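You operate a simulated robot arm through the tools that you are given. There is no shell and no other tool. Be economical: measure what you need, move in short steps, check, and stop when the job is done.

You run a simulated two-armed robot. Do the job below in one go: nothing can be reset, and whatever is moved stays where it is left.

Task
Wipe up the spill on the top of the grey steel table with the rag and put it back.
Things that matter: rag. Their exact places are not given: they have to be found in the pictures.

Only the result counts: the job must be done as asked and must still hold three seconds after the hand-in. Knocking over, shifting, dropping, spilling or breaking anything else fails it.

Robot
Two 7-joint arms with two-finger parallel grippers on one trunk, on a base that drives. Base frame: it is fixed to the floor where the robot stands at the start and does not move with it; the origin is under the middle of the robot, x ahead of it, y to its left, z up. Lengths are in m, angles in rad, forces in N, time in s.
The left shoulder is at the start at [0.07, 0.134, 1.126], the right one opposite. Payload 1.57 kg a hand.
The TCP of each hand is the grasp point between the finger pads, 0.03 m short of the fingertips. In the tool frame z runs along the fingers and y along their closing line. The gripper opens to 0.08 m. The fingers are 0.017 m wide and 0.012 m thick; the gripper's body (0.04 by 0.082 m) begins 0.08 m behind the TCP.
Orientation is that of the tool frame in the base frame, as a unit quaternion [x, y, z, w]. With the fingers straight down and closing along the base's y, the tool's x points along the base's -x, its y along +y and its z along -z.

Tools
- The arms move only by the tool move_arm. It takes "left_series", "right_series" or both (then of equal length, played together; a hand with none holds still); each is a list of rows, each a list of 6 numbers: the shift along the tool's x, y, z in units of 100 mm (1.0 is 100 mm), then the turn, a rotation vector about the tool's x, y, z in units of 60 degrees (1.0 is 60 degrees). In form: [[tx, ty, tz, wx, wy, wz], ...]. A call has 1 to 12 rows; each row is the pose to reach, as a shift and turn from the pose commanded when the call began, along the tool's axes at that moment. "left_claw" and "right_claw" are, for a hand that has rows, the opening, from 0 (shut) to 1 (fully open), set as the call begins (left out, the last holds). A call with a number of a shift or a turn outside -1 to 1 is refused whole. Rows are played at 5 a second. More than 0.05 m and 0.15 rad between two rows, or a gripper value outside its range, and nothing of the call is played. Where a pose cannot be reached the arm comes as near as it can. A force on the tool above 40 N (or 10 N above the force at the start of the call, whichever is more), or a blocked arm, ends the call early, and 0.2 s more pass. The fingers move at their own pace (about 0.153 m/s each) and stop on an object; they squeeze with about 32 N. The grip force told is the motor's: it shows also when the fingers shut on nothing. Time passes only in rows, and 0.2 s behind the last, so rows that repeat a pose let the fingers close. The reply holds the time, the measured pose of the TCP, the force on the tool along the base axes, the opening and the grip force, in the units named above and with some noise.
- Cameras (640 x 400 px; columns grow to the right, rows downward): "scene" is now at [0.1151, 0.0404, 1.331]; the picture's right is [0.54, -0.84, 0.00], its down [-0.66, -0.42, -0.63] and it looks along [0.53, 0.34, -0.78] (base axes); focal length 235 px, centre (320, 200). "left" rides on the left gripper at [0.072, 0.007, -0.122] in its tool frame; the picture's right is [-0.09, 1.00, 0.00], its down [-0.84, -0.08, -0.54] and it looks along [-0.54, -0.05, 0.84] (tool axes); focal length 238 px, centre (320, 200). "right" rides on the right gripper at [0.072, -0.007, -0.122] in its tool frame; the picture's right is [0.09, 1.00, 0.00], its down [-0.84, 0.08, -0.54] and it looks along [-0.54, 0.05, 0.84] (tool axes); focal length 238 px, centre (320, 200).
- camera(camera): a new picture of that camera. The clock stands still meanwhile.
- slide_trunk(by): slides the trunk up (or, below 0, down) by that many m; the arms and the scene camera ride with it, the base frame stays. It gives what a move gives, with no picture.
- drive_base(legs): drives the robot by 1 to 6 legs, each [ahead, left, turn to the left] in m, m and rad, along the robot's own axes; the way and the turn of a leg run together, so that a leg with both is an arc; at most 1.5 m and 3.142 rad a leg. The arms and the cameras ride along, it lands a little off, and it stops where it bumps. It gives what a move gives.
- turn_head(pan, tilt): turns the head with the scene camera to pan (to the left, within 1.501 rad either way) and tilt (down, from -0.506 to 1.204), counted from straight ahead of the robot. It gives what a move gives.
- probe_pixels(camera, pixels): for up to 12 pixels [column, row] of the newest picture of that camera ("zoom" is the newest enlarged one), the place [x, y, z] in the base frame of the surface seen there, good to about 0.002 m. The clock stands still meanwhile.
- inspect(camera, box): a new picture of the part [left, top, right, bottom] of that camera's present view, enlarged. The clock stands still meanwhile.
- close_job(): hands the job in; it is judged then, once.

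Go step by step. Measure first, check grasps and placings, and put right what went wrong. The budget is 80 turns and 78 pictures, counting those below and the enlarged ones. Unless the task says otherwise, let go and move clear before handing in, and close with one line.

The tools are called after ">>>" as name(argument=value, ...) on one line, values as JSON. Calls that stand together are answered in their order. move_arm: Moves the arms, as the interface text tells. Its arguments: {"type":"object","properties":{"left_series":{"type":"array","items":{"type":"array","items":{"type":"number"}}},"left_claw":{"type":"number"},"right_series":{"type":"array","items":{"type":"array","items":{"type":"number"}}},"right_claw":{"type":"number"}},"required":[]} The other tools are called the same way: slide_trunk (by) slides the trunk up or down; drive_base (legs) drives the base; turn_head (pan, tilt) turns the head that bears the scene camera; camera (camera) takes a picture; probe_pixels (camera, pixels) gives the place of the surface under pixels of a picture; inspect (camera, box) takes an enlarged picture of a part of a camera's view; close_job () hands the job in.

At the start:

```text
time: 0.0
left_tcp_pos: [0.3782, 0.3894, 1.0898]
left_tool_rot: [-0.001, 1.0, 0.0, 0.0]
left_wrist_force: [0.2, 0.2, 1.5]
left_opening: 0.0799
left_grip_force: 0.0
right_tcp_pos: [0.3897, 0.0246, 1.0907]
right_tool_rot: [-0.001, 1.0, 0.0, 0.0]
right_wrist_force: [-0.4, -0.1, -0.1]
right_opening: 0.0796
right_grip_force: 0.1
trunk travel left (down, up): [-0.7, 0.24]
robot x, y, heading: [-0.0025, -0.0024, -0.001]
head pan, tilt: [0.567, 0.892]
```

scene: 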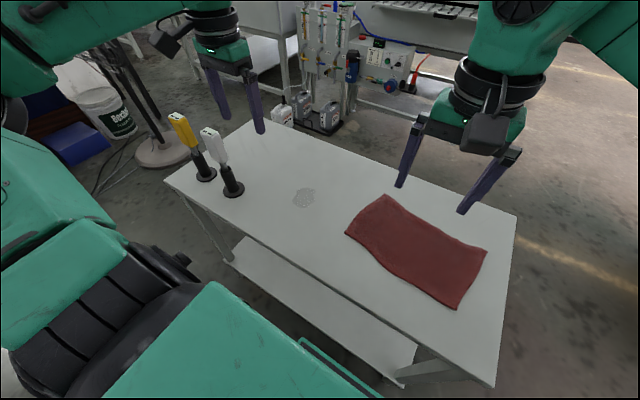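
right: 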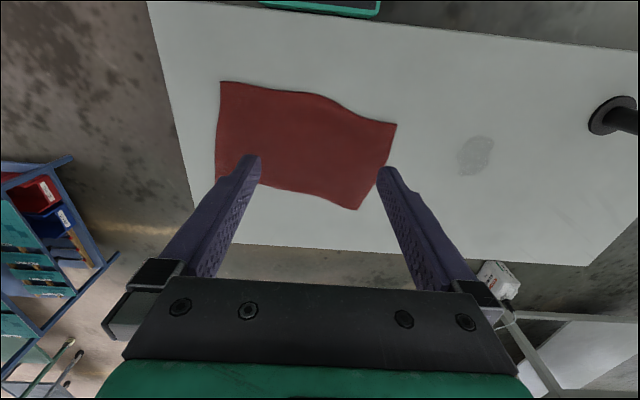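
left: 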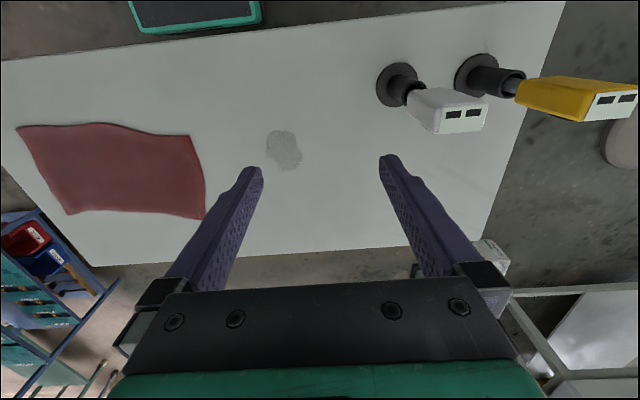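

The scene shows the rag (red, around 415,250) and the spill (around 304,197), with two stands on the left of the table. I'll measure them with probes.

>>> probe_pixels(camera="scene", pixels=[[304, 197], [293, 197], [315, 197], [304, 188], [304, 206], [386, 196], [347, 233], [486, 250], [457, 308], [415, 250], [232, 190], [205, 175]])

>>> probe_pixels(camera="right", pixels=[[220, 82], [396, 124], [357, 209], [215, 178], [300, 140], [475, 155], [390, 130], [340, 98], [290, 190], [460, 150], [493, 150], [475, 175]])

>>> inspect(camera="scene", box=[260, 150, 500, 320])

```text
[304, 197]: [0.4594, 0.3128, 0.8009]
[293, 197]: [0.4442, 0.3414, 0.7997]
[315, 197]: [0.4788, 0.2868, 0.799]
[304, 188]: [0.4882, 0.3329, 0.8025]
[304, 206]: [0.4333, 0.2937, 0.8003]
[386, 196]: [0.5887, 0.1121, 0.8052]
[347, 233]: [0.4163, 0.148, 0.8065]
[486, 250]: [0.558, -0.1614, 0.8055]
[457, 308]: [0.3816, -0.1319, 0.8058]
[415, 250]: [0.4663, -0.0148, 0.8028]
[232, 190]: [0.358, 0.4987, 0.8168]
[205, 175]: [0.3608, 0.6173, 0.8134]
```

```text
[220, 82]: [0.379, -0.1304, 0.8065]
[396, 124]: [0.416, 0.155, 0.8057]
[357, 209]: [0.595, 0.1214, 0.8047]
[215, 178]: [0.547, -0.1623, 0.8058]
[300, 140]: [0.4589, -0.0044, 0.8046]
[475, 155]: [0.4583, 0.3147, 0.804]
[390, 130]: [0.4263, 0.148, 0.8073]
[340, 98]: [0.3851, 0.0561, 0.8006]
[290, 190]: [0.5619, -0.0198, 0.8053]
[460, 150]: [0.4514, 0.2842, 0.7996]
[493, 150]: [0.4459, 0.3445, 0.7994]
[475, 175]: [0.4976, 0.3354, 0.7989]
```

```text
2.35 times, centred on (380, 235) of scene
```

zoom: 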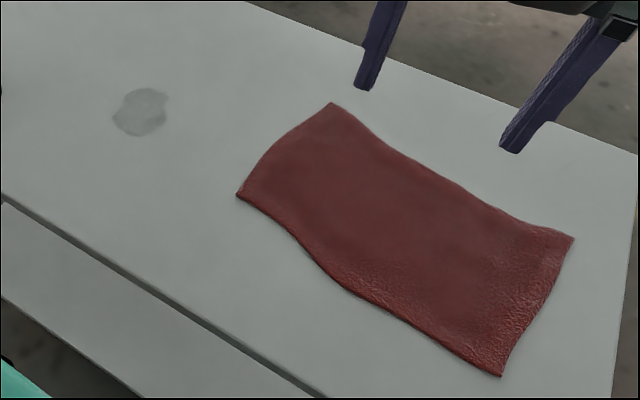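

The table top is at z≈0.800. The rag lies at x 0.38–0.59, y −0.16–0.15, and the spill is centred near (0.46, 0.315) with a radius of about 0.04. I'll use the left hand for the rag and move the right hand away to the right.

>>> move_arm(left_series=[[-0.2, -0.4, 0, 0, 0, 0], [-0.4, -0.8, 0, 0, 0, 0], [-0.6, -1.0, 0, 0, 0, 0], [-0.8, -1.0, 0, 0, 0, 0]], right_series=[[0, -0.4, 0, 0, 0, 0], [0, -0.8, 0, 0, 0, 0], [0, -1.0, 0, 0, 0, 0], [0, -1.0, 0, 0, 0, 0]])

>>> move_arm(left_series=[[0, -0.4, 0, 0, 0, 0], [-0.2, -0.8, 0, 0, 0, 0], [-0.3, -1.0, 0, 0, 0, 0], [-0.3, -1.0, 0, 0, 0, 0]], right_series=[[0, -0.4, 0, 0, 0, 0], [0, -0.8, 0, 0, 0, 0], [0, -1.0, 0, 0, 0, 0], [0, -1.0, 0, 0, 0, 0]])

>>> move_arm(left_series=[[0, -0.3, 0.3, 0, 0, 0], [0, -0.6, 0.6, 0, 0, 0], [0, -0.9, 0.9, 0, 0, 0], [0, -0.9, 1.0, 0, 0, 0]], right_series=[[0, -0.4, 0, 0, 0, 0], [0, -0.8, 0, 0, 0, 0], [0, -1.0, 0, 0, 0, 0], [0, -1.0, 0, 0, 0, 0]])

>>> camera(camera="scene")

>>> camera(camera="left")

```text
time: 1.0
left_tcp_pos: [0.4589, 0.2891, 1.0898]
left_tool_rot: [-0.001, 1.0, 0.0, -0.001]
left_wrist_force: [-0.5, -0.8, 0.4]
left_opening: 0.08
left_grip_force: 0.1
right_tcp_pos: [0.3905, -0.077, 1.0889]
right_tool_rot: [0.0, 1.0, 0.001, -0.002]
right_wrist_force: [-0.4, -0.5, -0.8]
right_opening: 0.0802
right_grip_force: 0.0
trunk travel left (down, up): [-0.7, 0.24]
robot x, y, heading: [-0.0009, -0.0011, 0.002]
head pan, tilt: [0.567, 0.892]
```

```text
time: 2.0
left_tcp_pos: [0.4888, 0.1883, 1.0912]
left_tool_rot: [0.0, 1.0, -0.001, 0.0]
left_wrist_force: [0.4, 0.2, 0.4]
left_opening: 0.08
left_grip_force: 0.0
right_tcp_pos: [0.388, -0.1761, 1.0911]
right_tool_rot: [-0.001, 1.0, 0.0, 0.0]
right_wrist_force: [0.4, 0.3, 0.0]
right_opening: 0.0802
right_grip_force: 0.1
trunk travel left (down, up): [-0.7, 0.24]
robot x, y, heading: [-0.0027, 0.0032, 0.002]
head pan, tilt: [0.567, 0.892]
```

```text
time: 3.0
left_tcp_pos: [0.4867, 0.1012, 0.9907]
left_tool_rot: [-0.001, 1.0, -0.001, 0.001]
left_wrist_force: [0.1, 0.8, 0.5]
left_opening: 0.0799
left_grip_force: 0.1
left hand out of reach, approached as far as the arm can: row 3, 4
right_tcp_pos: [0.3893, -0.277, 1.0901]
right_tool_rot: [0.0, 1.0, 0.0, 0.001]
right_wrist_force: [0.4, -0.3, -0.3]
right_opening: 0.0798
right_grip_force: 0.1
trunk travel left (down, up): [-0.7, 0.24]
robot x, y, heading: [-0.001, -0.0021, -0.002]
head pan, tilt: [0.567, 0.892]
```

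```text
73 pictures are left
```

scene: 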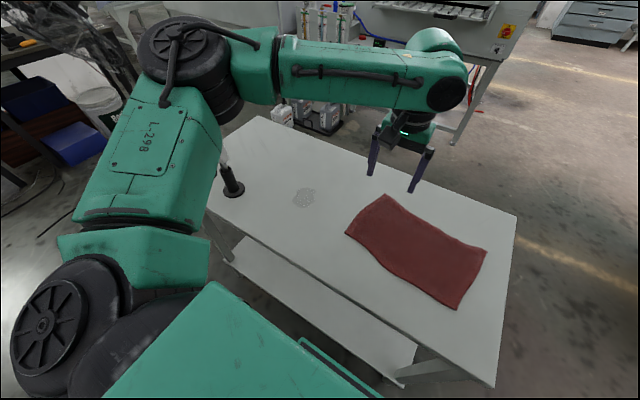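

```text
72 pictures are left
```

left: 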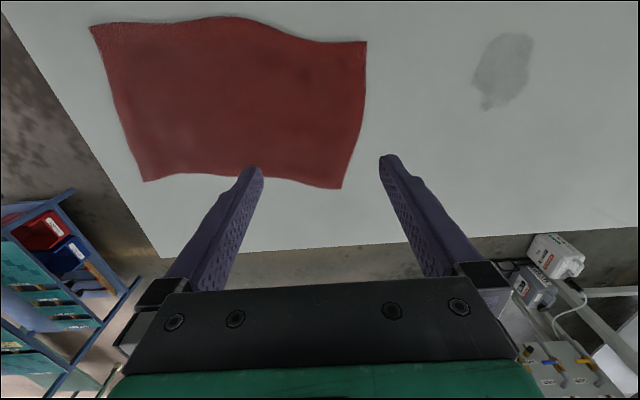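

The left hand hit a reach limit when crossing to the right. I'll shift the base 0.08 m to the right so both the rag end and the spill are within the left hand's reach.

>>> drive_base(legs=[[0, -0.08, 0]])

```text
time: 4.1
left_tcp_pos: [0.488, 0.024, 0.99]
left_tool_rot: [-0.001, 1.0, -0.002, 0.001]
left_wrist_force: [0.2, 1.3, 0.6]
left_opening: 0.08
left_grip_force: 0.0
right_tcp_pos: [0.3903, -0.3543, 1.0905]
right_tool_rot: [-0.001, 1.0, -0.002, 0.0]
right_wrist_force: [-0.8, -0.2, 0.4]
right_opening: 0.0799
right_grip_force: 0.1
trunk travel left (down, up): [-0.7, 0.24]
robot x, y, heading: [0.0017, -0.0754, 0.003]
head pan, tilt: [0.567, 0.892]
```

The base moved about 0.075 m. I'll bring the hand over the rag's left part at (0.47, 0.085) and lower it.

>>> move_arm(left_series=[[0.1, 0.3, 0.2, 0, 0, 0], [0.18, 0.6, 0.5, 0, 0, 0], [0.18, 0.6, 0.9, 0, 0, 0], [0.18, 0.6, 1.0, 0, 0, 0]], left_claw=0.7)

>>> camera(camera="left")

>>> camera(camera="scene")

```text
time: 5.1
left_tcp_pos: [0.4695, 0.0831, 0.8895]
left_tool_rot: [-0.001, 1.0, -0.002, 0.001]
left_wrist_force: [-0.3, -1.3, 0.1]
left_opening: 0.0557
left_grip_force: 0.0
right_tcp_pos: [0.3899, -0.3549, 1.0899]
right_tool_rot: [-0.001, 1.0, 0.001, 0.0]
right_wrist_force: [-0.1, 0.7, 0.7]
right_opening: 0.08
right_grip_force: 0.2
trunk travel left (down, up): [-0.7, 0.24]
robot x, y, heading: [0.001, -0.0805, -0.002]
head pan, tilt: [0.567, 0.892]
```

```text
71 pictures are left
```

left: 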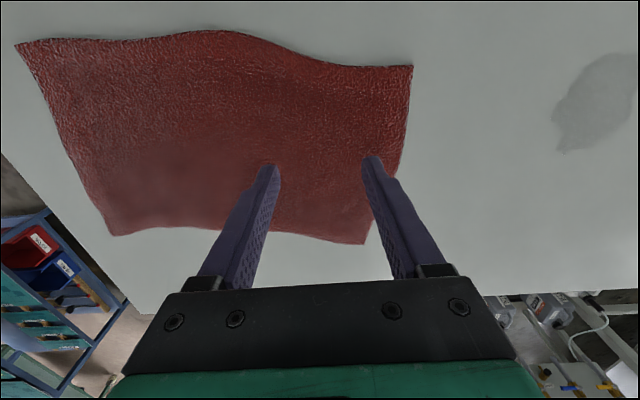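

```text
70 pictures are left
```

scene: 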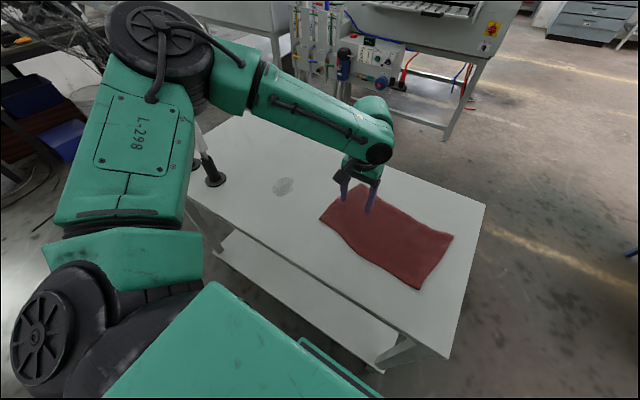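

Both fingers are over the rag near (0.47, 0.083). I'll lower until the fingertips touch the rag, then close.

>>> move_arm(left_series=[[0, 0, 0.2, 0, 0, 0], [0, 0, 0.4, 0, 0, 0], [0, 0, 0.5, 0, 0, 0], [0, 0, 0.55, 0, 0, 0], [0, 0, 0.57, 0, 0, 0], [0, 0, 0.58, 0, 0, 0]])

>>> move_arm(left_series=[[0, 0, 0, 0, 0, 0], [0, 0, 0, 0, 0, 0], [0, 0, 0, 0, 0, 0], [0, 0, 0, 0, 0, 0]], left_claw=0)

>>> camera(camera="left")

```text
time: 6.5
left_tcp_pos: [0.4691, 0.0827, 0.8327]
left_tool_rot: [0.0, 1.0, -0.001, 0.001]
left_wrist_force: [-0.8, 0.6, 6.6]
left_opening: 0.056
left_grip_force: 0.0
right_tcp_pos: [0.3889, -0.3554, 1.0896]
right_tool_rot: [0.0, 1.0, 0.0, 0.001]
right_wrist_force: [0.3, 0.3, 1.0]
right_opening: 0.0801
right_grip_force: 0.0
trunk travel left (down, up): [-0.7, 0.24]
robot x, y, heading: [-0.0008, -0.0803, -0.002]
head pan, tilt: [0.567, 0.892]
```

```text
time: 7.5
left_tcp_pos: [0.469, 0.0809, 0.8322]
left_tool_rot: [0.0, 1.0, -0.001, 0.001]
left_wrist_force: [2.0, -0.6, 11.4]
left_opening: 0.0046
left_grip_force: 25.0
right_tcp_pos: [0.3895, -0.3566, 1.091]
right_tool_rot: [-0.001, 1.0, 0.0, 0.001]
right_wrist_force: [-0.3, 0.2, -0.3]
right_opening: 0.08
right_grip_force: 0.1
trunk travel left (down, up): [-0.7, 0.24]
robot x, y, heading: [0.0018, -0.0822, 0.002]
head pan, tilt: [0.567, 0.892]
```

```text
69 pictures are left
```

left: 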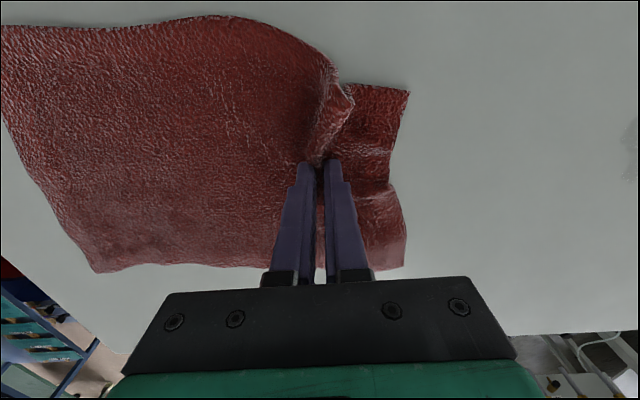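

The rag is a cloth and it is pinched with a fold (opening 0.0046, grip 25 N). I'll drag it left across the spill while keeping it on the table.

>>> move_arm(left_series=[[0, 0.2, 0, 0, 0, 0], [0.0, 0.4, 0, 0, 0, 0], [0.0, 0.6, 0, 0, 0, 0], [0, 0.8, 0, 0, 0, 0], [0, 1.0, 0, 0, 0, 0]])

>>> move_arm(left_series=[[0, 0.2, 0, 0, 0, 0], [0.0, 0.4, 0, 0, 0, 0], [0.0, 0.6, 0, 0, 0, 0], [0, 0.8, 0, 0, 0, 0], [0, 1.0, 0, 0, 0, 0]])

>>> camera(camera="left")

>>> camera(camera="scene")

```text
time: 8.7
left_tcp_pos: [0.4684, 0.1823, 0.8338]
left_tool_rot: [-0.001, 1.0, -0.002, 0.002]
left_wrist_force: [-1.1, -2.3, 9.1]
left_opening: 0.0047
left_grip_force: 25.5
right_tcp_pos: [0.3878, -0.3563, 1.0906]
right_tool_rot: [0.0, 1.0, 0.0, 0.0]
right_wrist_force: [0.2, 1.0, -0.3]
right_opening: 0.08
right_grip_force: 0.0
trunk travel left (down, up): [-0.7, 0.24]
robot x, y, heading: [0.0028, -0.0812, 0.0]
head pan, tilt: [0.567, 0.892]
```

```text
time: 9.9
left_tcp_pos: [0.4676, 0.2824, 0.8327]
left_tool_rot: [0.0, 1.0, 0.0, 0.001]
left_wrist_force: [1.0, -2.4, 7.6]
left_opening: 0.0046
left_grip_force: 24.7
right_tcp_pos: [0.3889, -0.3577, 1.0916]
right_tool_rot: [-0.002, 1.0, 0.001, 0.0]
right_wrist_force: [0.0, 0.6, -0.1]
right_opening: 0.0801
right_grip_force: 0.1
trunk travel left (down, up): [-0.7, 0.24]
robot x, y, heading: [0.0006, -0.0752, -0.001]
head pan, tilt: [0.567, 0.892]
```

```text
68 pictures are left
```

left: 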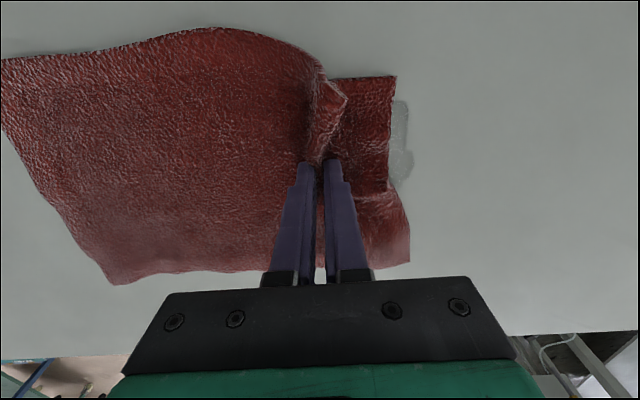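

```text
67 pictures are left
```

scene: 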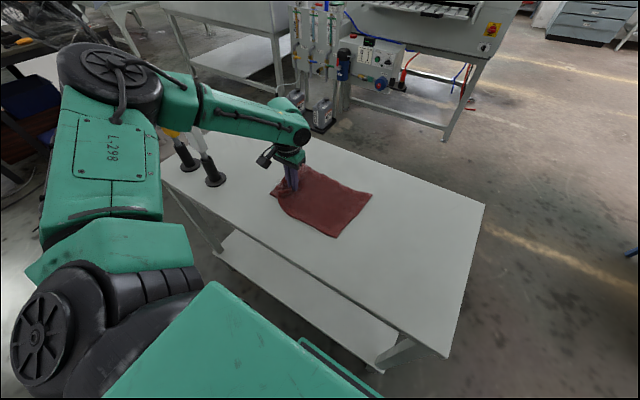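

The rag follows and covers most of the spill. The forearm overlaps the stands near (190,130) in the picture, so I'll check clearance before dragging further.

>>> inspect(camera="scene", box=[140, 80, 300, 200])

>>> probe_pixels(camera="scene", pixels=[[170, 132], [195, 140], [200, 150], [205, 125], [215, 180], [190, 120], [270, 195], [285, 215]])

```text
3.33 times, centred on (220, 140) of scene
```

zoom: 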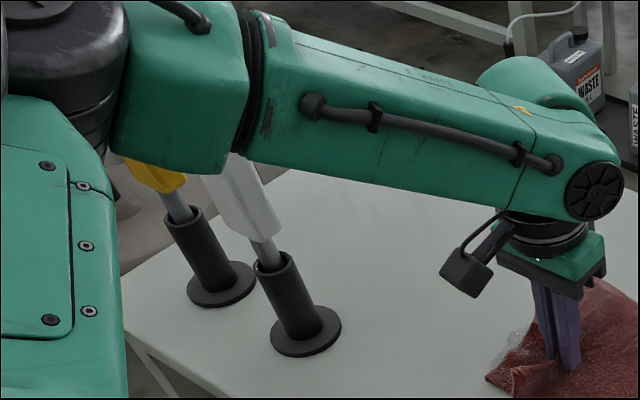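

```text
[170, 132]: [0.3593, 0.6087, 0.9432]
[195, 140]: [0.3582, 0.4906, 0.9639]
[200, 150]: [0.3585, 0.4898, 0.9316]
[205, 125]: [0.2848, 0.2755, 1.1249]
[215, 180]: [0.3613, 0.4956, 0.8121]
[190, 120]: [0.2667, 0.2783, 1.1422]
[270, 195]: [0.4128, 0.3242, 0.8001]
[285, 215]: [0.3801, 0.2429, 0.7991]
```

The arm is at y≈0.28 and the stands are at y≥0.47, so there's clearance. I'll drag 0.08 m further, rub back and forth over the spill, then look.

>>> move_arm(left_series=[[0, 0.2, 0, 0, 0, 0], [0, 0.4, 0, 0, 0, 0], [0, 0.6, 0, 0, 0, 0], [0, 0.8, 0, 0, 0, 0], [0.2, 0.8, 0, 0, 0, 0], [0.2, 0.6, 0, 0, 0, 0], [0.2, 0.4, 0, 0, 0, 0], [0.2, 0.2, 0, 0, 0, 0], [0.2, 0.0, 0, 0, 0, 0], [0, 0, 0, 0, 0, 0], [-0.2, 0, 0, 0, 0, 0], [-0.2, 0.2, 0, 0, 0, 0]])

>>> move_arm(left_series=[[0, 0.2, 0, 0, 0, 0], [0, 0.4, 0, 0, 0, 0], [0, 0.6, 0, 0, 0, 0], [0.2, 0.6, 0, 0, 0, 0], [0.2, 0.4, 0, 0, 0, 0], [0.2, 0.2, 0, 0, 0, 0], [0.2, 0, 0, 0, 0, 0], [0.2, -0.2, 0, 0, 0, 0], [0.2, -0.4, 0, 0, 0, 0], [0.2, -0.6, 0, 0, 0, 0], [0.2, -0.8, 0, 0, 0, 0], [0.2, -1, 0, 0, 0, 0]])

>>> camera(camera="left")

>>> camera(camera="scene")

```text
time: 12.5
left_tcp_pos: [0.4893, 0.3012, 0.8339]
left_tool_rot: [-0.001, 1.0, -0.002, 0.002]
left_wrist_force: [1.3, -3.0, 8.2]
left_opening: 0.0045
left_grip_force: 24.9
right_tcp_pos: [0.3888, -0.3561, 1.09]
right_tool_rot: [0.0, 1.0, 0.0, 0.001]
right_wrist_force: [-0.2, 0.4, 0.9]
right_opening: 0.0799
right_grip_force: 0.0
trunk travel left (down, up): [-0.7, 0.24]
robot x, y, heading: [0.0001, -0.0779, -0.0]
head pan, tilt: [0.567, 0.892]
```

```text
time: 15.1
left_tcp_pos: [0.4691, 0.2014, 0.8331]
left_tool_rot: [0.0, 1.0, -0.001, 0.001]
left_wrist_force: [0.1, 4.8, 12.2]
left_opening: 0.0045
left_grip_force: 25.2
right_tcp_pos: [0.3893, -0.3557, 1.0893]
right_tool_rot: [-0.001, 1.0, 0.0, 0.0]
right_wrist_force: [-0.4, 0.7, -0.2]
right_opening: 0.0799
right_grip_force: 0.1
trunk travel left (down, up): [-0.7, 0.24]
robot x, y, heading: [-0.0031, -0.0795, -0.001]
head pan, tilt: [0.567, 0.892]
```

```text
65 pictures are left
```

left: 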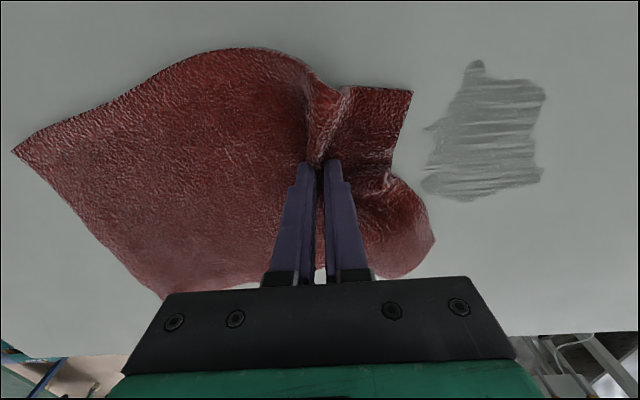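

```text
64 pictures are left
```

scene: 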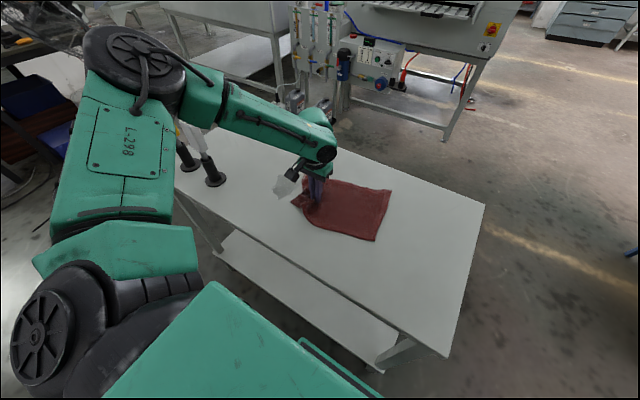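

The spill is now a smear at (425–545, 60–200) in the left picture, so it needs more wiping. I'll measure it.

>>> probe_pixels(camera="left", pixels=[[475, 62], [545, 85], [425, 130], [425, 185], [542, 175], [465, 200], [490, 130], [435, 240], [412, 92], [380, 278]])

>>> inspect(camera="left", box=[380, 40, 580, 220])

```text
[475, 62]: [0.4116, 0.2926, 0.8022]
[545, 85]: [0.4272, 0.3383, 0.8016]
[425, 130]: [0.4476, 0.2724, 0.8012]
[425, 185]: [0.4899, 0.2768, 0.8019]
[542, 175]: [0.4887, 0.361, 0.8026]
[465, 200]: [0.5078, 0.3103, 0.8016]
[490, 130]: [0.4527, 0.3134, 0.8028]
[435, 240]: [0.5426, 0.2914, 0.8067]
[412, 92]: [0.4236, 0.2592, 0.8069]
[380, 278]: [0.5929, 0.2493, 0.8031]
```

```text
2.22 times, centred on (480, 130) of left
```

zoom: 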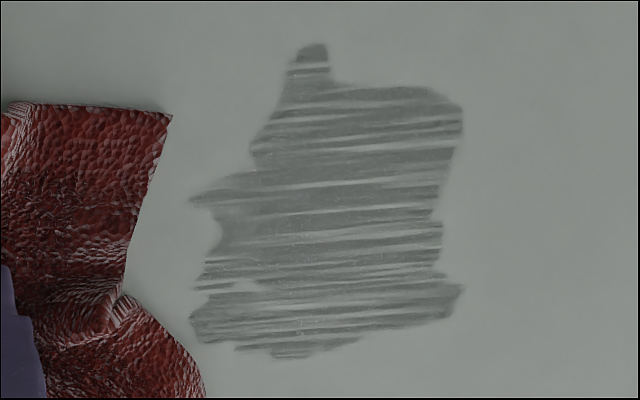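

The streaks cover x 0.41–0.51, y 0.27–0.365. I'll raster over that area in several strokes along y, pressing slightly more.

>>> move_arm(left_series=[[0.25, 0.2, 0.02, 0, 0, 0], [0.5, 0.5, 0.02, 0, 0, 0], [0.5, 0.9, 0.02, 0, 0, 0], [0.4, 1.0, 0.02, 0, 0, 0], [0.3, 0.7, 0.02, 0, 0, 0], [0.3, 0.4, 0.02, 0, 0, 0], [0.15, 0.7, 0.02, 0, 0, 0], [0.15, 1.0, 0.02, 0, 0, 0], [0.0, 0.7, 0.02, 0, 0, 0], [0, 0.4, 0.02, 0, 0, 0], [-0.1, 0.7, 0.02, 0, 0, 0], [-0.1, 1.0, 0.02, 0, 0, 0]])

>>> move_arm(left_series=[[0, 0.3, 0, 0, 0, 0], [0, 0.5, 0, 0, 0, 0], [0.2, 0.6, 0, 0, 0, 0], [0.2, 0.3, 0, 0, 0, 0], [0.2, 0, 0, 0, 0, 0], [-0.15, 0, 0, 0, 0, 0], [-0.2, 0.3, 0, 0, 0, 0], [-0.2, 0.6, 0, 0, 0, 0], [-0.1, 0.3, 0, 0, 0, 0], [0, 0, 0, 0, 0, 0], [0, -0.4, 0, 0, 0, 0], [0, -0.8, 0, 0, 0, 0]])

>>> move_arm(left_series=[[0, -0.3, 0, 0, 0, 0], [0, -0.5, 0, 0, 0, 0]])

>>> camera(camera="left")

```text
time: 17.7
left_tcp_pos: [0.4776, 0.2977, 0.8327]
left_tool_rot: [0.0, 1.0, -0.001, 0.004]
left_wrist_force: [3.1, -5.6, 19.4]
left_opening: 0.0047
left_grip_force: 25.1
right_tcp_pos: [0.3866, -0.359, 1.0899]
right_tool_rot: [0.0, 1.0, 0.002, 0.002]
right_wrist_force: [0.1, -0.3, 0.2]
right_opening: 0.0798
right_grip_force: 0.0
trunk travel left (down, up): [-0.7, 0.24]
robot x, y, heading: [-0.0014, -0.08, 0.002]
head pan, tilt: [0.567, 0.892]
```

```text
time: 20.3
left_tcp_pos: [0.4763, 0.2208, 0.833]
left_tool_rot: [-0.002, 1.0, 0.001, 0.005]
left_wrist_force: [0.0, 11.6, 33.8]
left_opening: 0.0046
left_grip_force: 24.9
right_tcp_pos: [0.3854, -0.3575, 1.0915]
right_tool_rot: [0.0, 1.0, 0.001, 0.002]
right_wrist_force: [0.5, -0.1, -0.9]
right_opening: 0.0801
right_grip_force: 0.0
trunk travel left (down, up): [-0.7, 0.24]
robot x, y, heading: [0.001, -0.0828, -0.001]
head pan, tilt: [0.567, 0.892]
```

```text
time: 20.9
left_tcp_pos: [0.4764, 0.172, 0.8319]
left_tool_rot: [-0.001, 1.0, 0.0, 0.003]
left_wrist_force: [-0.5, 9.6, 32.3]
left_opening: 0.0047
left_grip_force: 25.4
right_tcp_pos: [0.3856, -0.3564, 1.0918]
right_tool_rot: [-0.001, 1.0, 0.001, 0.002]
right_wrist_force: [-0.1, 0.1, -0.1]
right_opening: 0.0801
right_grip_force: 0.0
trunk travel left (down, up): [-0.7, 0.24]
robot x, y, heading: [0.0037, -0.0793, -0.001]
head pan, tilt: [0.567, 0.892]
```

```text
62 pictures are left
```

left: 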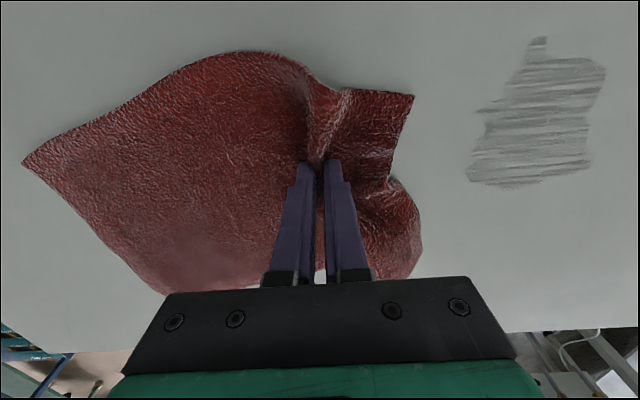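

>>> inspect(camera="left", box=[430, 20, 630, 200])

>>> probe_pixels(camera="left", pixels=[[538, 40], [603, 75], [480, 110], [468, 178], [590, 160], [520, 188], [540, 110]])

```text
2.22 times, centred on (530, 110) of left
```

zoom: 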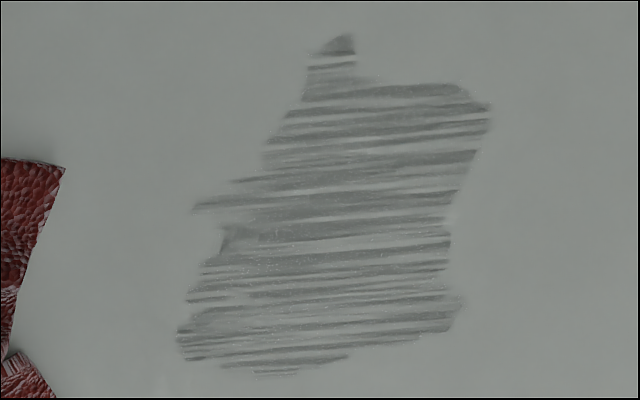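

```text
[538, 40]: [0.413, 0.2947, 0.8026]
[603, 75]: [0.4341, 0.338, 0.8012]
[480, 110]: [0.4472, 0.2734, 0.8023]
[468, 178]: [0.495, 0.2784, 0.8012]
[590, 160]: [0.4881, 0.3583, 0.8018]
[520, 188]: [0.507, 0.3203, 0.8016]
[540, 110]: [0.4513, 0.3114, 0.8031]
```

The smear is fading in streaks. I'll keep scrubbing with longer strokes and slightly less pressure, shifted toward lower x to reach (0.413, 0.295).

>>> move_arm(left_series=[[0.1, 0.3, -0.02, 0, 0, 0], [0.2, 0.6, -0.02, 0, 0, 0], [0.3, 0.9, -0.02, 0, 0, 0], [0.35, 1.0, -0.02, 0, 0, 0]])

>>> move_arm(left_series=[[0.2, 0.35, 0, 0, 0, 0], [0.2, 0.7, 0, 0, 0, 0], [0.2, 0.95, 0, 0, 0, 0], [0.1, 0.6, 0, 0, 0, 0], [0.1, 0.2, 0, 0, 0, 0], [0.1, -0.2, 0, 0, 0, 0], [-0.05, 0.1, 0, 0, 0, 0], [-0.05, 0.5, 0, 0, 0, 0], [-0.05, 0.9, 0, 0, 0, 0], [-0.15, 0.5, 0, 0, 0, 0], [-0.15, 0.1, 0, 0, 0, 0], [-0.15, -0.2, 0, 0, 0, 0]])

>>> move_arm(left_series=[[-0.1, 0.3, 0, 0, 0, 0], [-0.1, 0.7, 0, 0, 0, 0], [-0.1, 1.0, 0, 0, 0, 0], [-0.3, 0.8, 0, 0, 0, 0], [-0.3, 0.5, 0, 0, 0, 0], [0.2, 0.5, 0, 0, 0, 0], [0.3, 0.7, 0, 0, 0, 0], [-0.1, 0.7, 0, 0, 0, 0], [-0.3, 0.9, 0, 0, 0, 0], [0.1, 0.9, 0, 0, 0, 0], [0.1, 0.5, 0, 0, 0, 0], [0.1, 0.1, 0, 0, 0, 0]])

>>> move_arm(left_series=[[0, -0.4, 0, 0, 0, 0], [0, -0.7, 0, 0, 0, 0]])

>>> camera(camera="left")

```text
time: 21.9
left_tcp_pos: [0.4434, 0.2705, 0.8342]
left_tool_rot: [0.0, 1.0, 0.0, 0.001]
left_wrist_force: [1.2, -4.6, 10.3]
left_opening: 0.0046
left_grip_force: 24.8
right_tcp_pos: [0.3888, -0.3579, 1.0891]
right_tool_rot: [-0.001, 1.0, 0.001, 0.001]
right_wrist_force: [-0.4, 0.0, -0.1]
right_opening: 0.08
right_grip_force: 0.0
trunk travel left (down, up): [-0.7, 0.24]
robot x, y, heading: [0.0007, -0.0808, 0.001]
head pan, tilt: [0.567, 0.892]
```

```text
time: 24.5
left_tcp_pos: [0.4576, 0.2521, 0.8329]
left_tool_rot: [-0.001, 1.0, -0.001, 0.002]
left_wrist_force: [-0.8, 3.3, 8.5]
left_opening: 0.0048
left_grip_force: 25.1
right_tcp_pos: [0.3891, -0.3557, 1.0907]
right_tool_rot: [0.0, 1.0, 0.0, 0.001]
right_wrist_force: [-0.5, -0.4, -0.4]
right_opening: 0.08
right_grip_force: 0.0
trunk travel left (down, up): [-0.7, 0.24]
robot x, y, heading: [0.0042, -0.0823, 0.0]
head pan, tilt: [0.567, 0.892]
```

```text
time: 27.1
left_tcp_pos: [0.4481, 0.2601, 0.834]
left_tool_rot: [-0.001, 1.0, 0.0, 0.002]
left_wrist_force: [3.6, 1.9, 7.7]
left_opening: 0.0048
left_grip_force: 25.2
right_tcp_pos: [0.3896, -0.3564, 1.0891]
right_tool_rot: [-0.001, 1.0, 0.001, -0.001]
right_wrist_force: [-1.2, 1.1, 0.8]
right_opening: 0.08
right_grip_force: 0.0
trunk travel left (down, up): [-0.7, 0.24]
robot x, y, heading: [0.0052, -0.0825, 0.002]
head pan, tilt: [0.567, 0.892]
```

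```text
time: 27.7
left_tcp_pos: [0.4482, 0.1911, 0.8329]
left_tool_rot: [-0.002, 1.0, 0.001, 0.003]
left_wrist_force: [-0.9, 3.1, 12.0]
left_opening: 0.0048
left_grip_force: 24.9
right_tcp_pos: [0.3889, -0.3567, 1.0903]
right_tool_rot: [0.0, 1.0, 0.001, 0.0]
right_wrist_force: [0.0, 0.2, -0.3]
right_opening: 0.0799
right_grip_force: 0.0
trunk travel left (down, up): [-0.7, 0.24]
robot x, y, heading: [0.0018, -0.0792, 0.001]
head pan, tilt: [0.567, 0.892]
```

```text
60 pictures are left
```

left: 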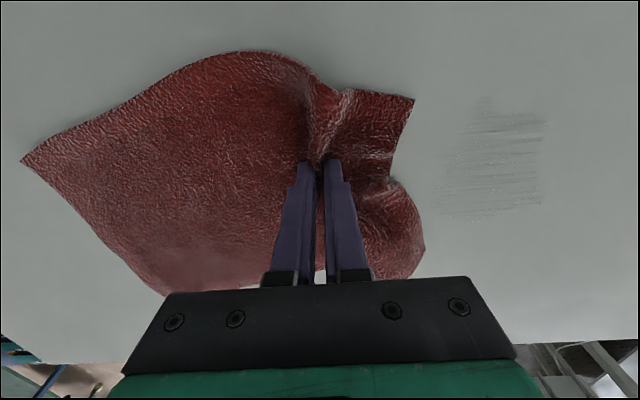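

The streaks are much fainter now. I'll repeat the same scrubbing.

>>> move_arm(left_series=[[0, 0.4, 0, 0, 0, 0], [0, 0.8, 0, 0, 0, 0]])

>>> move_arm(left_series=[[0.2, 0.35, 0, 0, 0, 0], [0.2, 0.7, 0, 0, 0, 0], [0.2, 0.95, 0, 0, 0, 0], [0.1, 0.6, 0, 0, 0, 0], [0.1, 0.2, 0, 0, 0, 0], [0.1, -0.2, 0, 0, 0, 0], [-0.05, 0.1, 0, 0, 0, 0], [-0.05, 0.5, 0, 0, 0, 0], [-0.05, 0.9, 0, 0, 0, 0], [-0.15, 0.5, 0, 0, 0, 0], [-0.15, 0.1, 0, 0, 0, 0], [-0.15, -0.2, 0, 0, 0, 0]])

>>> move_arm(left_series=[[-0.1, 0.3, 0, 0, 0, 0], [-0.1, 0.7, 0, 0, 0, 0], [-0.1, 1.0, 0, 0, 0, 0], [-0.3, 0.8, 0, 0, 0, 0], [-0.3, 0.5, 0, 0, 0, 0], [0.2, 0.5, 0, 0, 0, 0], [0.3, 0.7, 0, 0, 0, 0], [-0.1, 0.7, 0, 0, 0, 0], [-0.3, 0.9, 0, 0, 0, 0], [0.1, 0.9, 0, 0, 0, 0], [0.1, 0.5, 0, 0, 0, 0], [0.1, 0.1, 0, 0, 0, 0]])

>>> move_arm(left_series=[[0, -0.4, 0, 0, 0, 0], [0, -0.7, 0, 0, 0, 0]])

>>> camera(camera="left")

>>> inspect(camera="left", box=[400, 40, 640, 260])

```text
time: 28.3
left_tcp_pos: [0.4482, 0.2698, 0.8333]
left_tool_rot: [0.0, 1.0, -0.001, 0.002]
left_wrist_force: [1.5, -3.8, 13.0]
left_opening: 0.0046
left_grip_force: 25.4
right_tcp_pos: [0.3881, -0.3563, 1.0913]
right_tool_rot: [-0.001, 1.0, 0.001, 0.001]
right_wrist_force: [0.2, -0.2, -0.5]
right_opening: 0.0798
right_grip_force: 0.1
trunk travel left (down, up): [-0.7, 0.24]
robot x, y, heading: [-0.0021, -0.0793, 0.001]
head pan, tilt: [0.567, 0.892]
```

```text
time: 30.9
left_tcp_pos: [0.4621, 0.2525, 0.8327]
left_tool_rot: [-0.001, 1.0, 0.0, 0.001]
left_wrist_force: [0.7, 4.4, 12.0]
left_opening: 0.0047
left_grip_force: 25.5
right_tcp_pos: [0.3893, -0.3559, 1.0901]
right_tool_rot: [-0.001, 1.0, 0.0, 0.0]
right_wrist_force: [-0.5, 0.1, -0.5]
right_opening: 0.0801
right_grip_force: 0.0
trunk travel left (down, up): [-0.7, 0.24]
robot x, y, heading: [0.0038, -0.0808, -0.001]
head pan, tilt: [0.567, 0.892]
```

```text
time: 33.5
left_tcp_pos: [0.452, 0.2608, 0.8336]
left_tool_rot: [0.0, 1.0, 0.0, 0.002]
left_wrist_force: [2.4, 2.8, 9.2]
left_opening: 0.0045
left_grip_force: 24.9
right_tcp_pos: [0.3894, -0.3562, 1.09]
right_tool_rot: [-0.001, 1.0, 0.001, 0.0]
right_wrist_force: [0.0, -0.1, -0.4]
right_opening: 0.0804
right_grip_force: 0.1
trunk travel left (down, up): [-0.7, 0.24]
robot x, y, heading: [0.0016, -0.0823, 0.004]
head pan, tilt: [0.567, 0.892]
```

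```text
time: 34.1
left_tcp_pos: [0.452, 0.19, 0.834]
left_tool_rot: [-0.001, 1.0, -0.001, 0.002]
left_wrist_force: [0.5, 1.9, 9.4]
left_opening: 0.0049
left_grip_force: 25.4
right_tcp_pos: [0.3885, -0.3569, 1.0895]
right_tool_rot: [-0.001, 1.0, 0.001, 0.0]
right_wrist_force: [0.5, -0.4, 0.4]
right_opening: 0.08
right_grip_force: 0.1
trunk travel left (down, up): [-0.7, 0.24]
robot x, y, heading: [0.0007, -0.0784, -0.001]
head pan, tilt: [0.567, 0.892]
```

```text
59 pictures are left
```

left: 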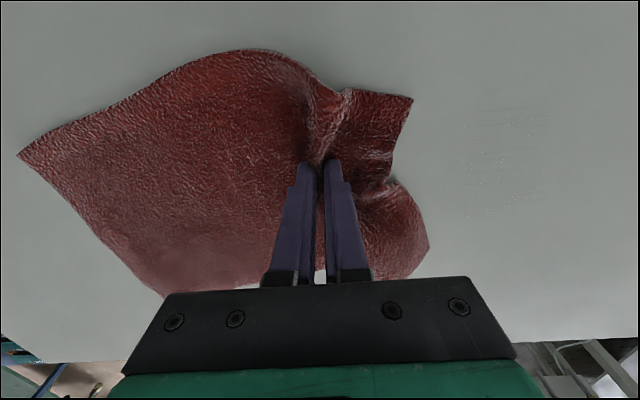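

```text
1.82 times, centred on (520, 150) of left
```

zoom: 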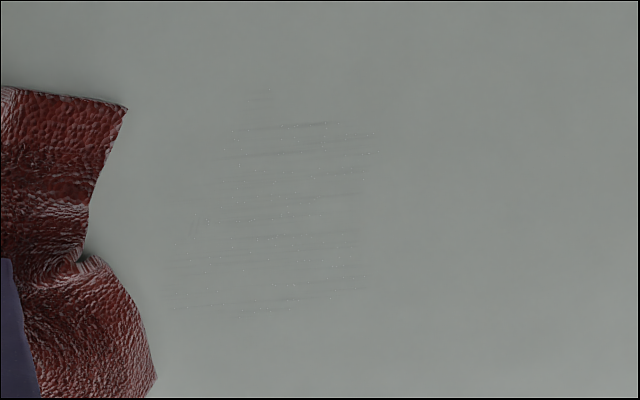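

Only faint traces remain. One more round of the same strokes.

>>> move_arm(left_series=[[0, 0.4, 0, 0, 0, 0], [0, 0.8, 0, 0, 0, 0]])

>>> move_arm(left_series=[[0.2, 0.35, 0, 0, 0, 0], [0.2, 0.7, 0, 0, 0, 0], [0.2, 0.95, 0, 0, 0, 0], [0.1, 0.6, 0, 0, 0, 0], [0.1, 0.2, 0, 0, 0, 0], [0.1, -0.2, 0, 0, 0, 0], [-0.05, 0.1, 0, 0, 0, 0], [-0.05, 0.5, 0, 0, 0, 0], [-0.05, 0.9, 0, 0, 0, 0], [-0.15, 0.5, 0, 0, 0, 0], [-0.15, 0.1, 0, 0, 0, 0], [-0.15, -0.2, 0, 0, 0, 0]])

>>> move_arm(left_series=[[-0.1, 0.3, 0, 0, 0, 0], [-0.1, 0.7, 0, 0, 0, 0], [-0.1, 1.0, 0, 0, 0, 0], [-0.3, 0.8, 0, 0, 0, 0], [-0.3, 0.5, 0, 0, 0, 0], [0.2, 0.5, 0, 0, 0, 0], [0.3, 0.7, 0, 0, 0, 0], [-0.1, 0.7, 0, 0, 0, 0], [-0.3, 0.9, 0, 0, 0, 0], [0.1, 0.9, 0, 0, 0, 0], [0.1, 0.5, 0, 0, 0, 0], [0.1, 0.1, 0, 0, 0, 0]])

>>> move_arm(left_series=[[0, -0.4, 0, 0, 0, 0], [0, -0.7, 0, 0, 0, 0]])

>>> inspect(camera="left", box=[400, 40, 640, 260])

>>> camera(camera="scene")

```text
time: 34.7
left_tcp_pos: [0.4536, 0.2719, 0.8337]
left_tool_rot: [0.001, 1.0, -0.001, 0.002]
left_wrist_force: [0.7, -3.0, 8.8]
left_opening: 0.0046
left_grip_force: 25.0
right_tcp_pos: [0.3879, -0.3567, 1.0911]
right_tool_rot: [-0.001, 1.0, -0.001, 0.001]
right_wrist_force: [-0.7, 0.0, 0.2]
right_opening: 0.0802
right_grip_force: 0.0
trunk travel left (down, up): [-0.7, 0.24]
robot x, y, heading: [0.0004, -0.0772, 0.001]
head pan, tilt: [0.567, 0.892]
```

```text
time: 37.3
left_tcp_pos: [0.4671, 0.2513, 0.8332]
left_tool_rot: [0.0, 1.0, 0.0, 0.001]
left_wrist_force: [-1.0, 3.7, 10.1]
left_opening: 0.0047
left_grip_force: 25.3
right_tcp_pos: [0.3892, -0.3571, 1.0907]
right_tool_rot: [0.0, 1.0, 0.0, 0.001]
right_wrist_force: [0.6, -0.4, -0.2]
right_opening: 0.0797
right_grip_force: 0.0
trunk travel left (down, up): [-0.7, 0.24]
robot x, y, heading: [0.001, -0.0781, 0.004]
head pan, tilt: [0.567, 0.892]
```

```text
time: 39.9
left_tcp_pos: [0.4583, 0.2614, 0.8331]
left_tool_rot: [-0.001, 1.0, 0.001, 0.002]
left_wrist_force: [1.2, 4.4, 13.1]
left_opening: 0.0046
left_grip_force: 24.9
right_tcp_pos: [0.3877, -0.3586, 1.0904]
right_tool_rot: [0.0, 1.0, 0.001, 0.001]
right_wrist_force: [-0.1, 0.2, 0.1]
right_opening: 0.0801
right_grip_force: 0.2
trunk travel left (down, up): [-0.7, 0.24]
robot x, y, heading: [0.0003, -0.0797, -0.004]
head pan, tilt: [0.567, 0.892]
```

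```text
time: 40.5
left_tcp_pos: [0.4576, 0.1913, 0.832]
left_tool_rot: [-0.002, 1.0, 0.0, 0.001]
left_wrist_force: [0.2, 4.5, 15.2]
left_opening: 0.0047
left_grip_force: 25.6
right_tcp_pos: [0.3879, -0.3575, 1.0912]
right_tool_rot: [-0.002, 1.0, 0.001, 0.001]
right_wrist_force: [0.9, 0.3, -0.3]
right_opening: 0.0801
right_grip_force: 0.0
trunk travel left (down, up): [-0.7, 0.24]
robot x, y, heading: [-0.0026, -0.0793, 0.001]
head pan, tilt: [0.567, 0.892]
```

```text
1.82 times, centred on (520, 150) of left
```

zoom: 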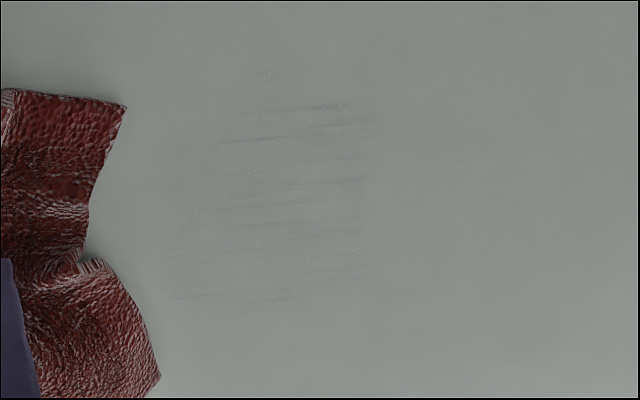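

```text
56 pictures are left
```

scene: 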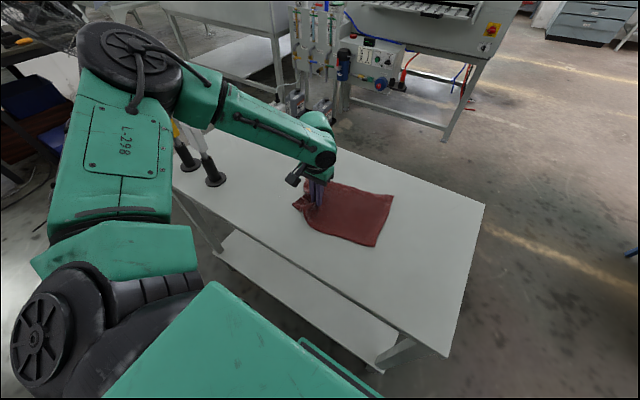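

The traces are very faint but still there as thin streaks along y. I'll do another round that adds strokes along x.

>>> move_arm(left_series=[[0, 0.4, 0, 0, 0, 0], [0, 0.8, 0, 0, 0, 0]])

>>> move_arm(left_series=[[0.4, 0.1, 0, 0, 0, 0], [0.0, 0.1, 0, 0, 0, 0], [-0.4, 0.1, 0, 0, 0, 0], [-0.4, 0.3, 0, 0, 0, 0], [0, 0.3, 0, 0, 0, 0], [0.4, 0.3, 0, 0, 0, 0], [0.4, 0.5, 0, 0, 0, 0], [0, 0.5, 0, 0, 0, 0], [-0.4, 0.5, 0, 0, 0, 0], [-0.35, 0.7, 0, 0, 0, 0], [0, 0.7, 0, 0, 0, 0], [0.4, 0.7, 0, 0, 0, 0]])

>>> move_arm(left_series=[[0, 0.2, 0, 0, 0, 0], [-0.4, 0.2, 0, 0, 0, 0], [-0.7, 0.15, 0, 0, 0, 0], [-0.3, -0.1, 0, 0, 0, 0], [0, -0.1, 0, 0, 0, 0], [0, -0.45, 0, 0, 0, 0], [-0.4, -0.45, 0, 0, 0, 0], [-0.8, -0.45, 0, 0, 0, 0], [-0.6, -0.1, 0, 0, 0, 0], [-0.6, 0.1, 0, 0, 0, 0], [-0.5, -0.3, 0, 0, 0, 0], [-0.4, -0.7, 0, 0, 0, 0]])

>>> move_arm(left_series=[[0.1, 0.3, 0, 0, 0, 0], [0.15, 0.7, 0, 0, 0, 0], [0.25, 1.0, 0, 0, 0, 0], [0.25, 0.6, 0, 0, 0, 0], [0.25, 0.2, 0, 0, 0, 0], [0.1, -0.2, 0, 0, 0, 0], [0, -0.6, 0, 0, 0, 0], [0, -0.8, 0, 0, 0, 0]])

>>> inspect(camera="left", box=[400, 40, 640, 260])

>>> camera(camera="left")

```text
time: 41.1
left_tcp_pos: [0.4591, 0.2725, 0.8336]
left_tool_rot: [0.0, 1.0, -0.001, 0.002]
left_wrist_force: [1.6, -3.7, 8.8]
left_opening: 0.0046
left_grip_force: 25.4
right_tcp_pos: [0.3871, -0.3564, 1.0912]
right_tool_rot: [0.0, 1.0, -0.001, 0.001]
right_wrist_force: [-0.2, 0.1, 1.0]
right_opening: 0.0801
right_grip_force: 0.0
trunk travel left (down, up): [-0.7, 0.24]
robot x, y, heading: [-0.0002, -0.079, -0.003]
head pan, tilt: [0.567, 0.892]
```

```text
time: 43.7
left_tcp_pos: [0.4173, 0.3411, 0.8333]
left_tool_rot: [-0.001, 1.0, -0.001, 0.001]
left_wrist_force: [2.5, -1.5, 7.8]
left_opening: 0.0048
left_grip_force: 25.2
right_tcp_pos: [0.3879, -0.3566, 1.0904]
right_tool_rot: [-0.001, 1.0, 0.0, 0.001]
right_wrist_force: [-0.6, 0.7, 0.5]
right_opening: 0.0799
right_grip_force: 0.1
trunk travel left (down, up): [-0.7, 0.24]
robot x, y, heading: [0.0003, -0.0806, -0.0]
head pan, tilt: [0.567, 0.892]
```

```text
time: 46.3
left_tcp_pos: [0.4561, 0.2718, 0.8333]
left_tool_rot: [-0.001, 1.0, 0.0, 0.001]
left_wrist_force: [-0.8, 2.9, 12.1]
left_opening: 0.0046
left_grip_force: 25.2
right_tcp_pos: [0.3885, -0.3565, 1.0913]
right_tool_rot: [-0.001, 1.0, 0.0, 0.001]
right_wrist_force: [-0.3, 0.4, -0.4]
right_opening: 0.0801
right_grip_force: 0.1
trunk travel left (down, up): [-0.7, 0.24]
robot x, y, heading: [0.0038, -0.0811, 0.004]
head pan, tilt: [0.567, 0.892]
```

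```text
time: 48.1
left_tcp_pos: [0.4583, 0.1912, 0.833]
left_tool_rot: [-0.001, 1.0, 0.0, 0.003]
left_wrist_force: [1.4, 6.3, 17.5]
left_opening: 0.0047
left_grip_force: 25.8
right_tcp_pos: [0.3868, -0.3551, 1.0922]
right_tool_rot: [-0.001, 1.0, 0.001, 0.001]
right_wrist_force: [-0.1, 0.2, -0.8]
right_opening: 0.0799
right_grip_force: 0.0
trunk travel left (down, up): [-0.7, 0.24]
robot x, y, heading: [0.002, -0.0798, -0.001]
head pan, tilt: [0.567, 0.892]
```

```text
1.82 times, centred on (520, 150) of left
```

zoom: 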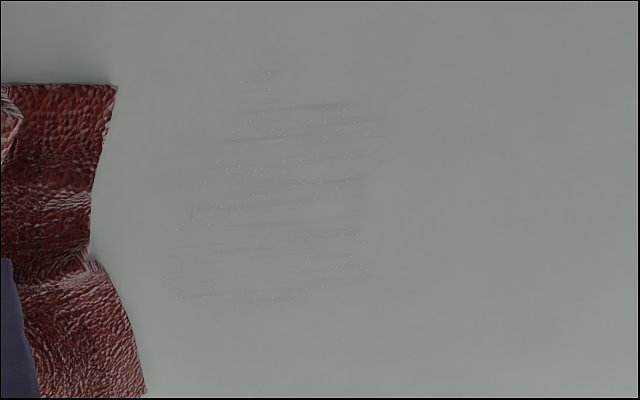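

```text
54 pictures are left
```

left: 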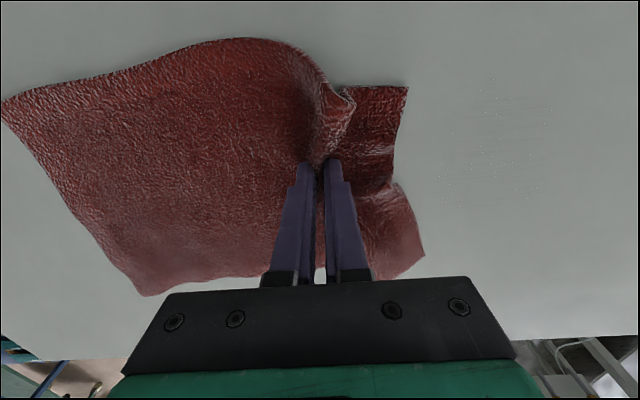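

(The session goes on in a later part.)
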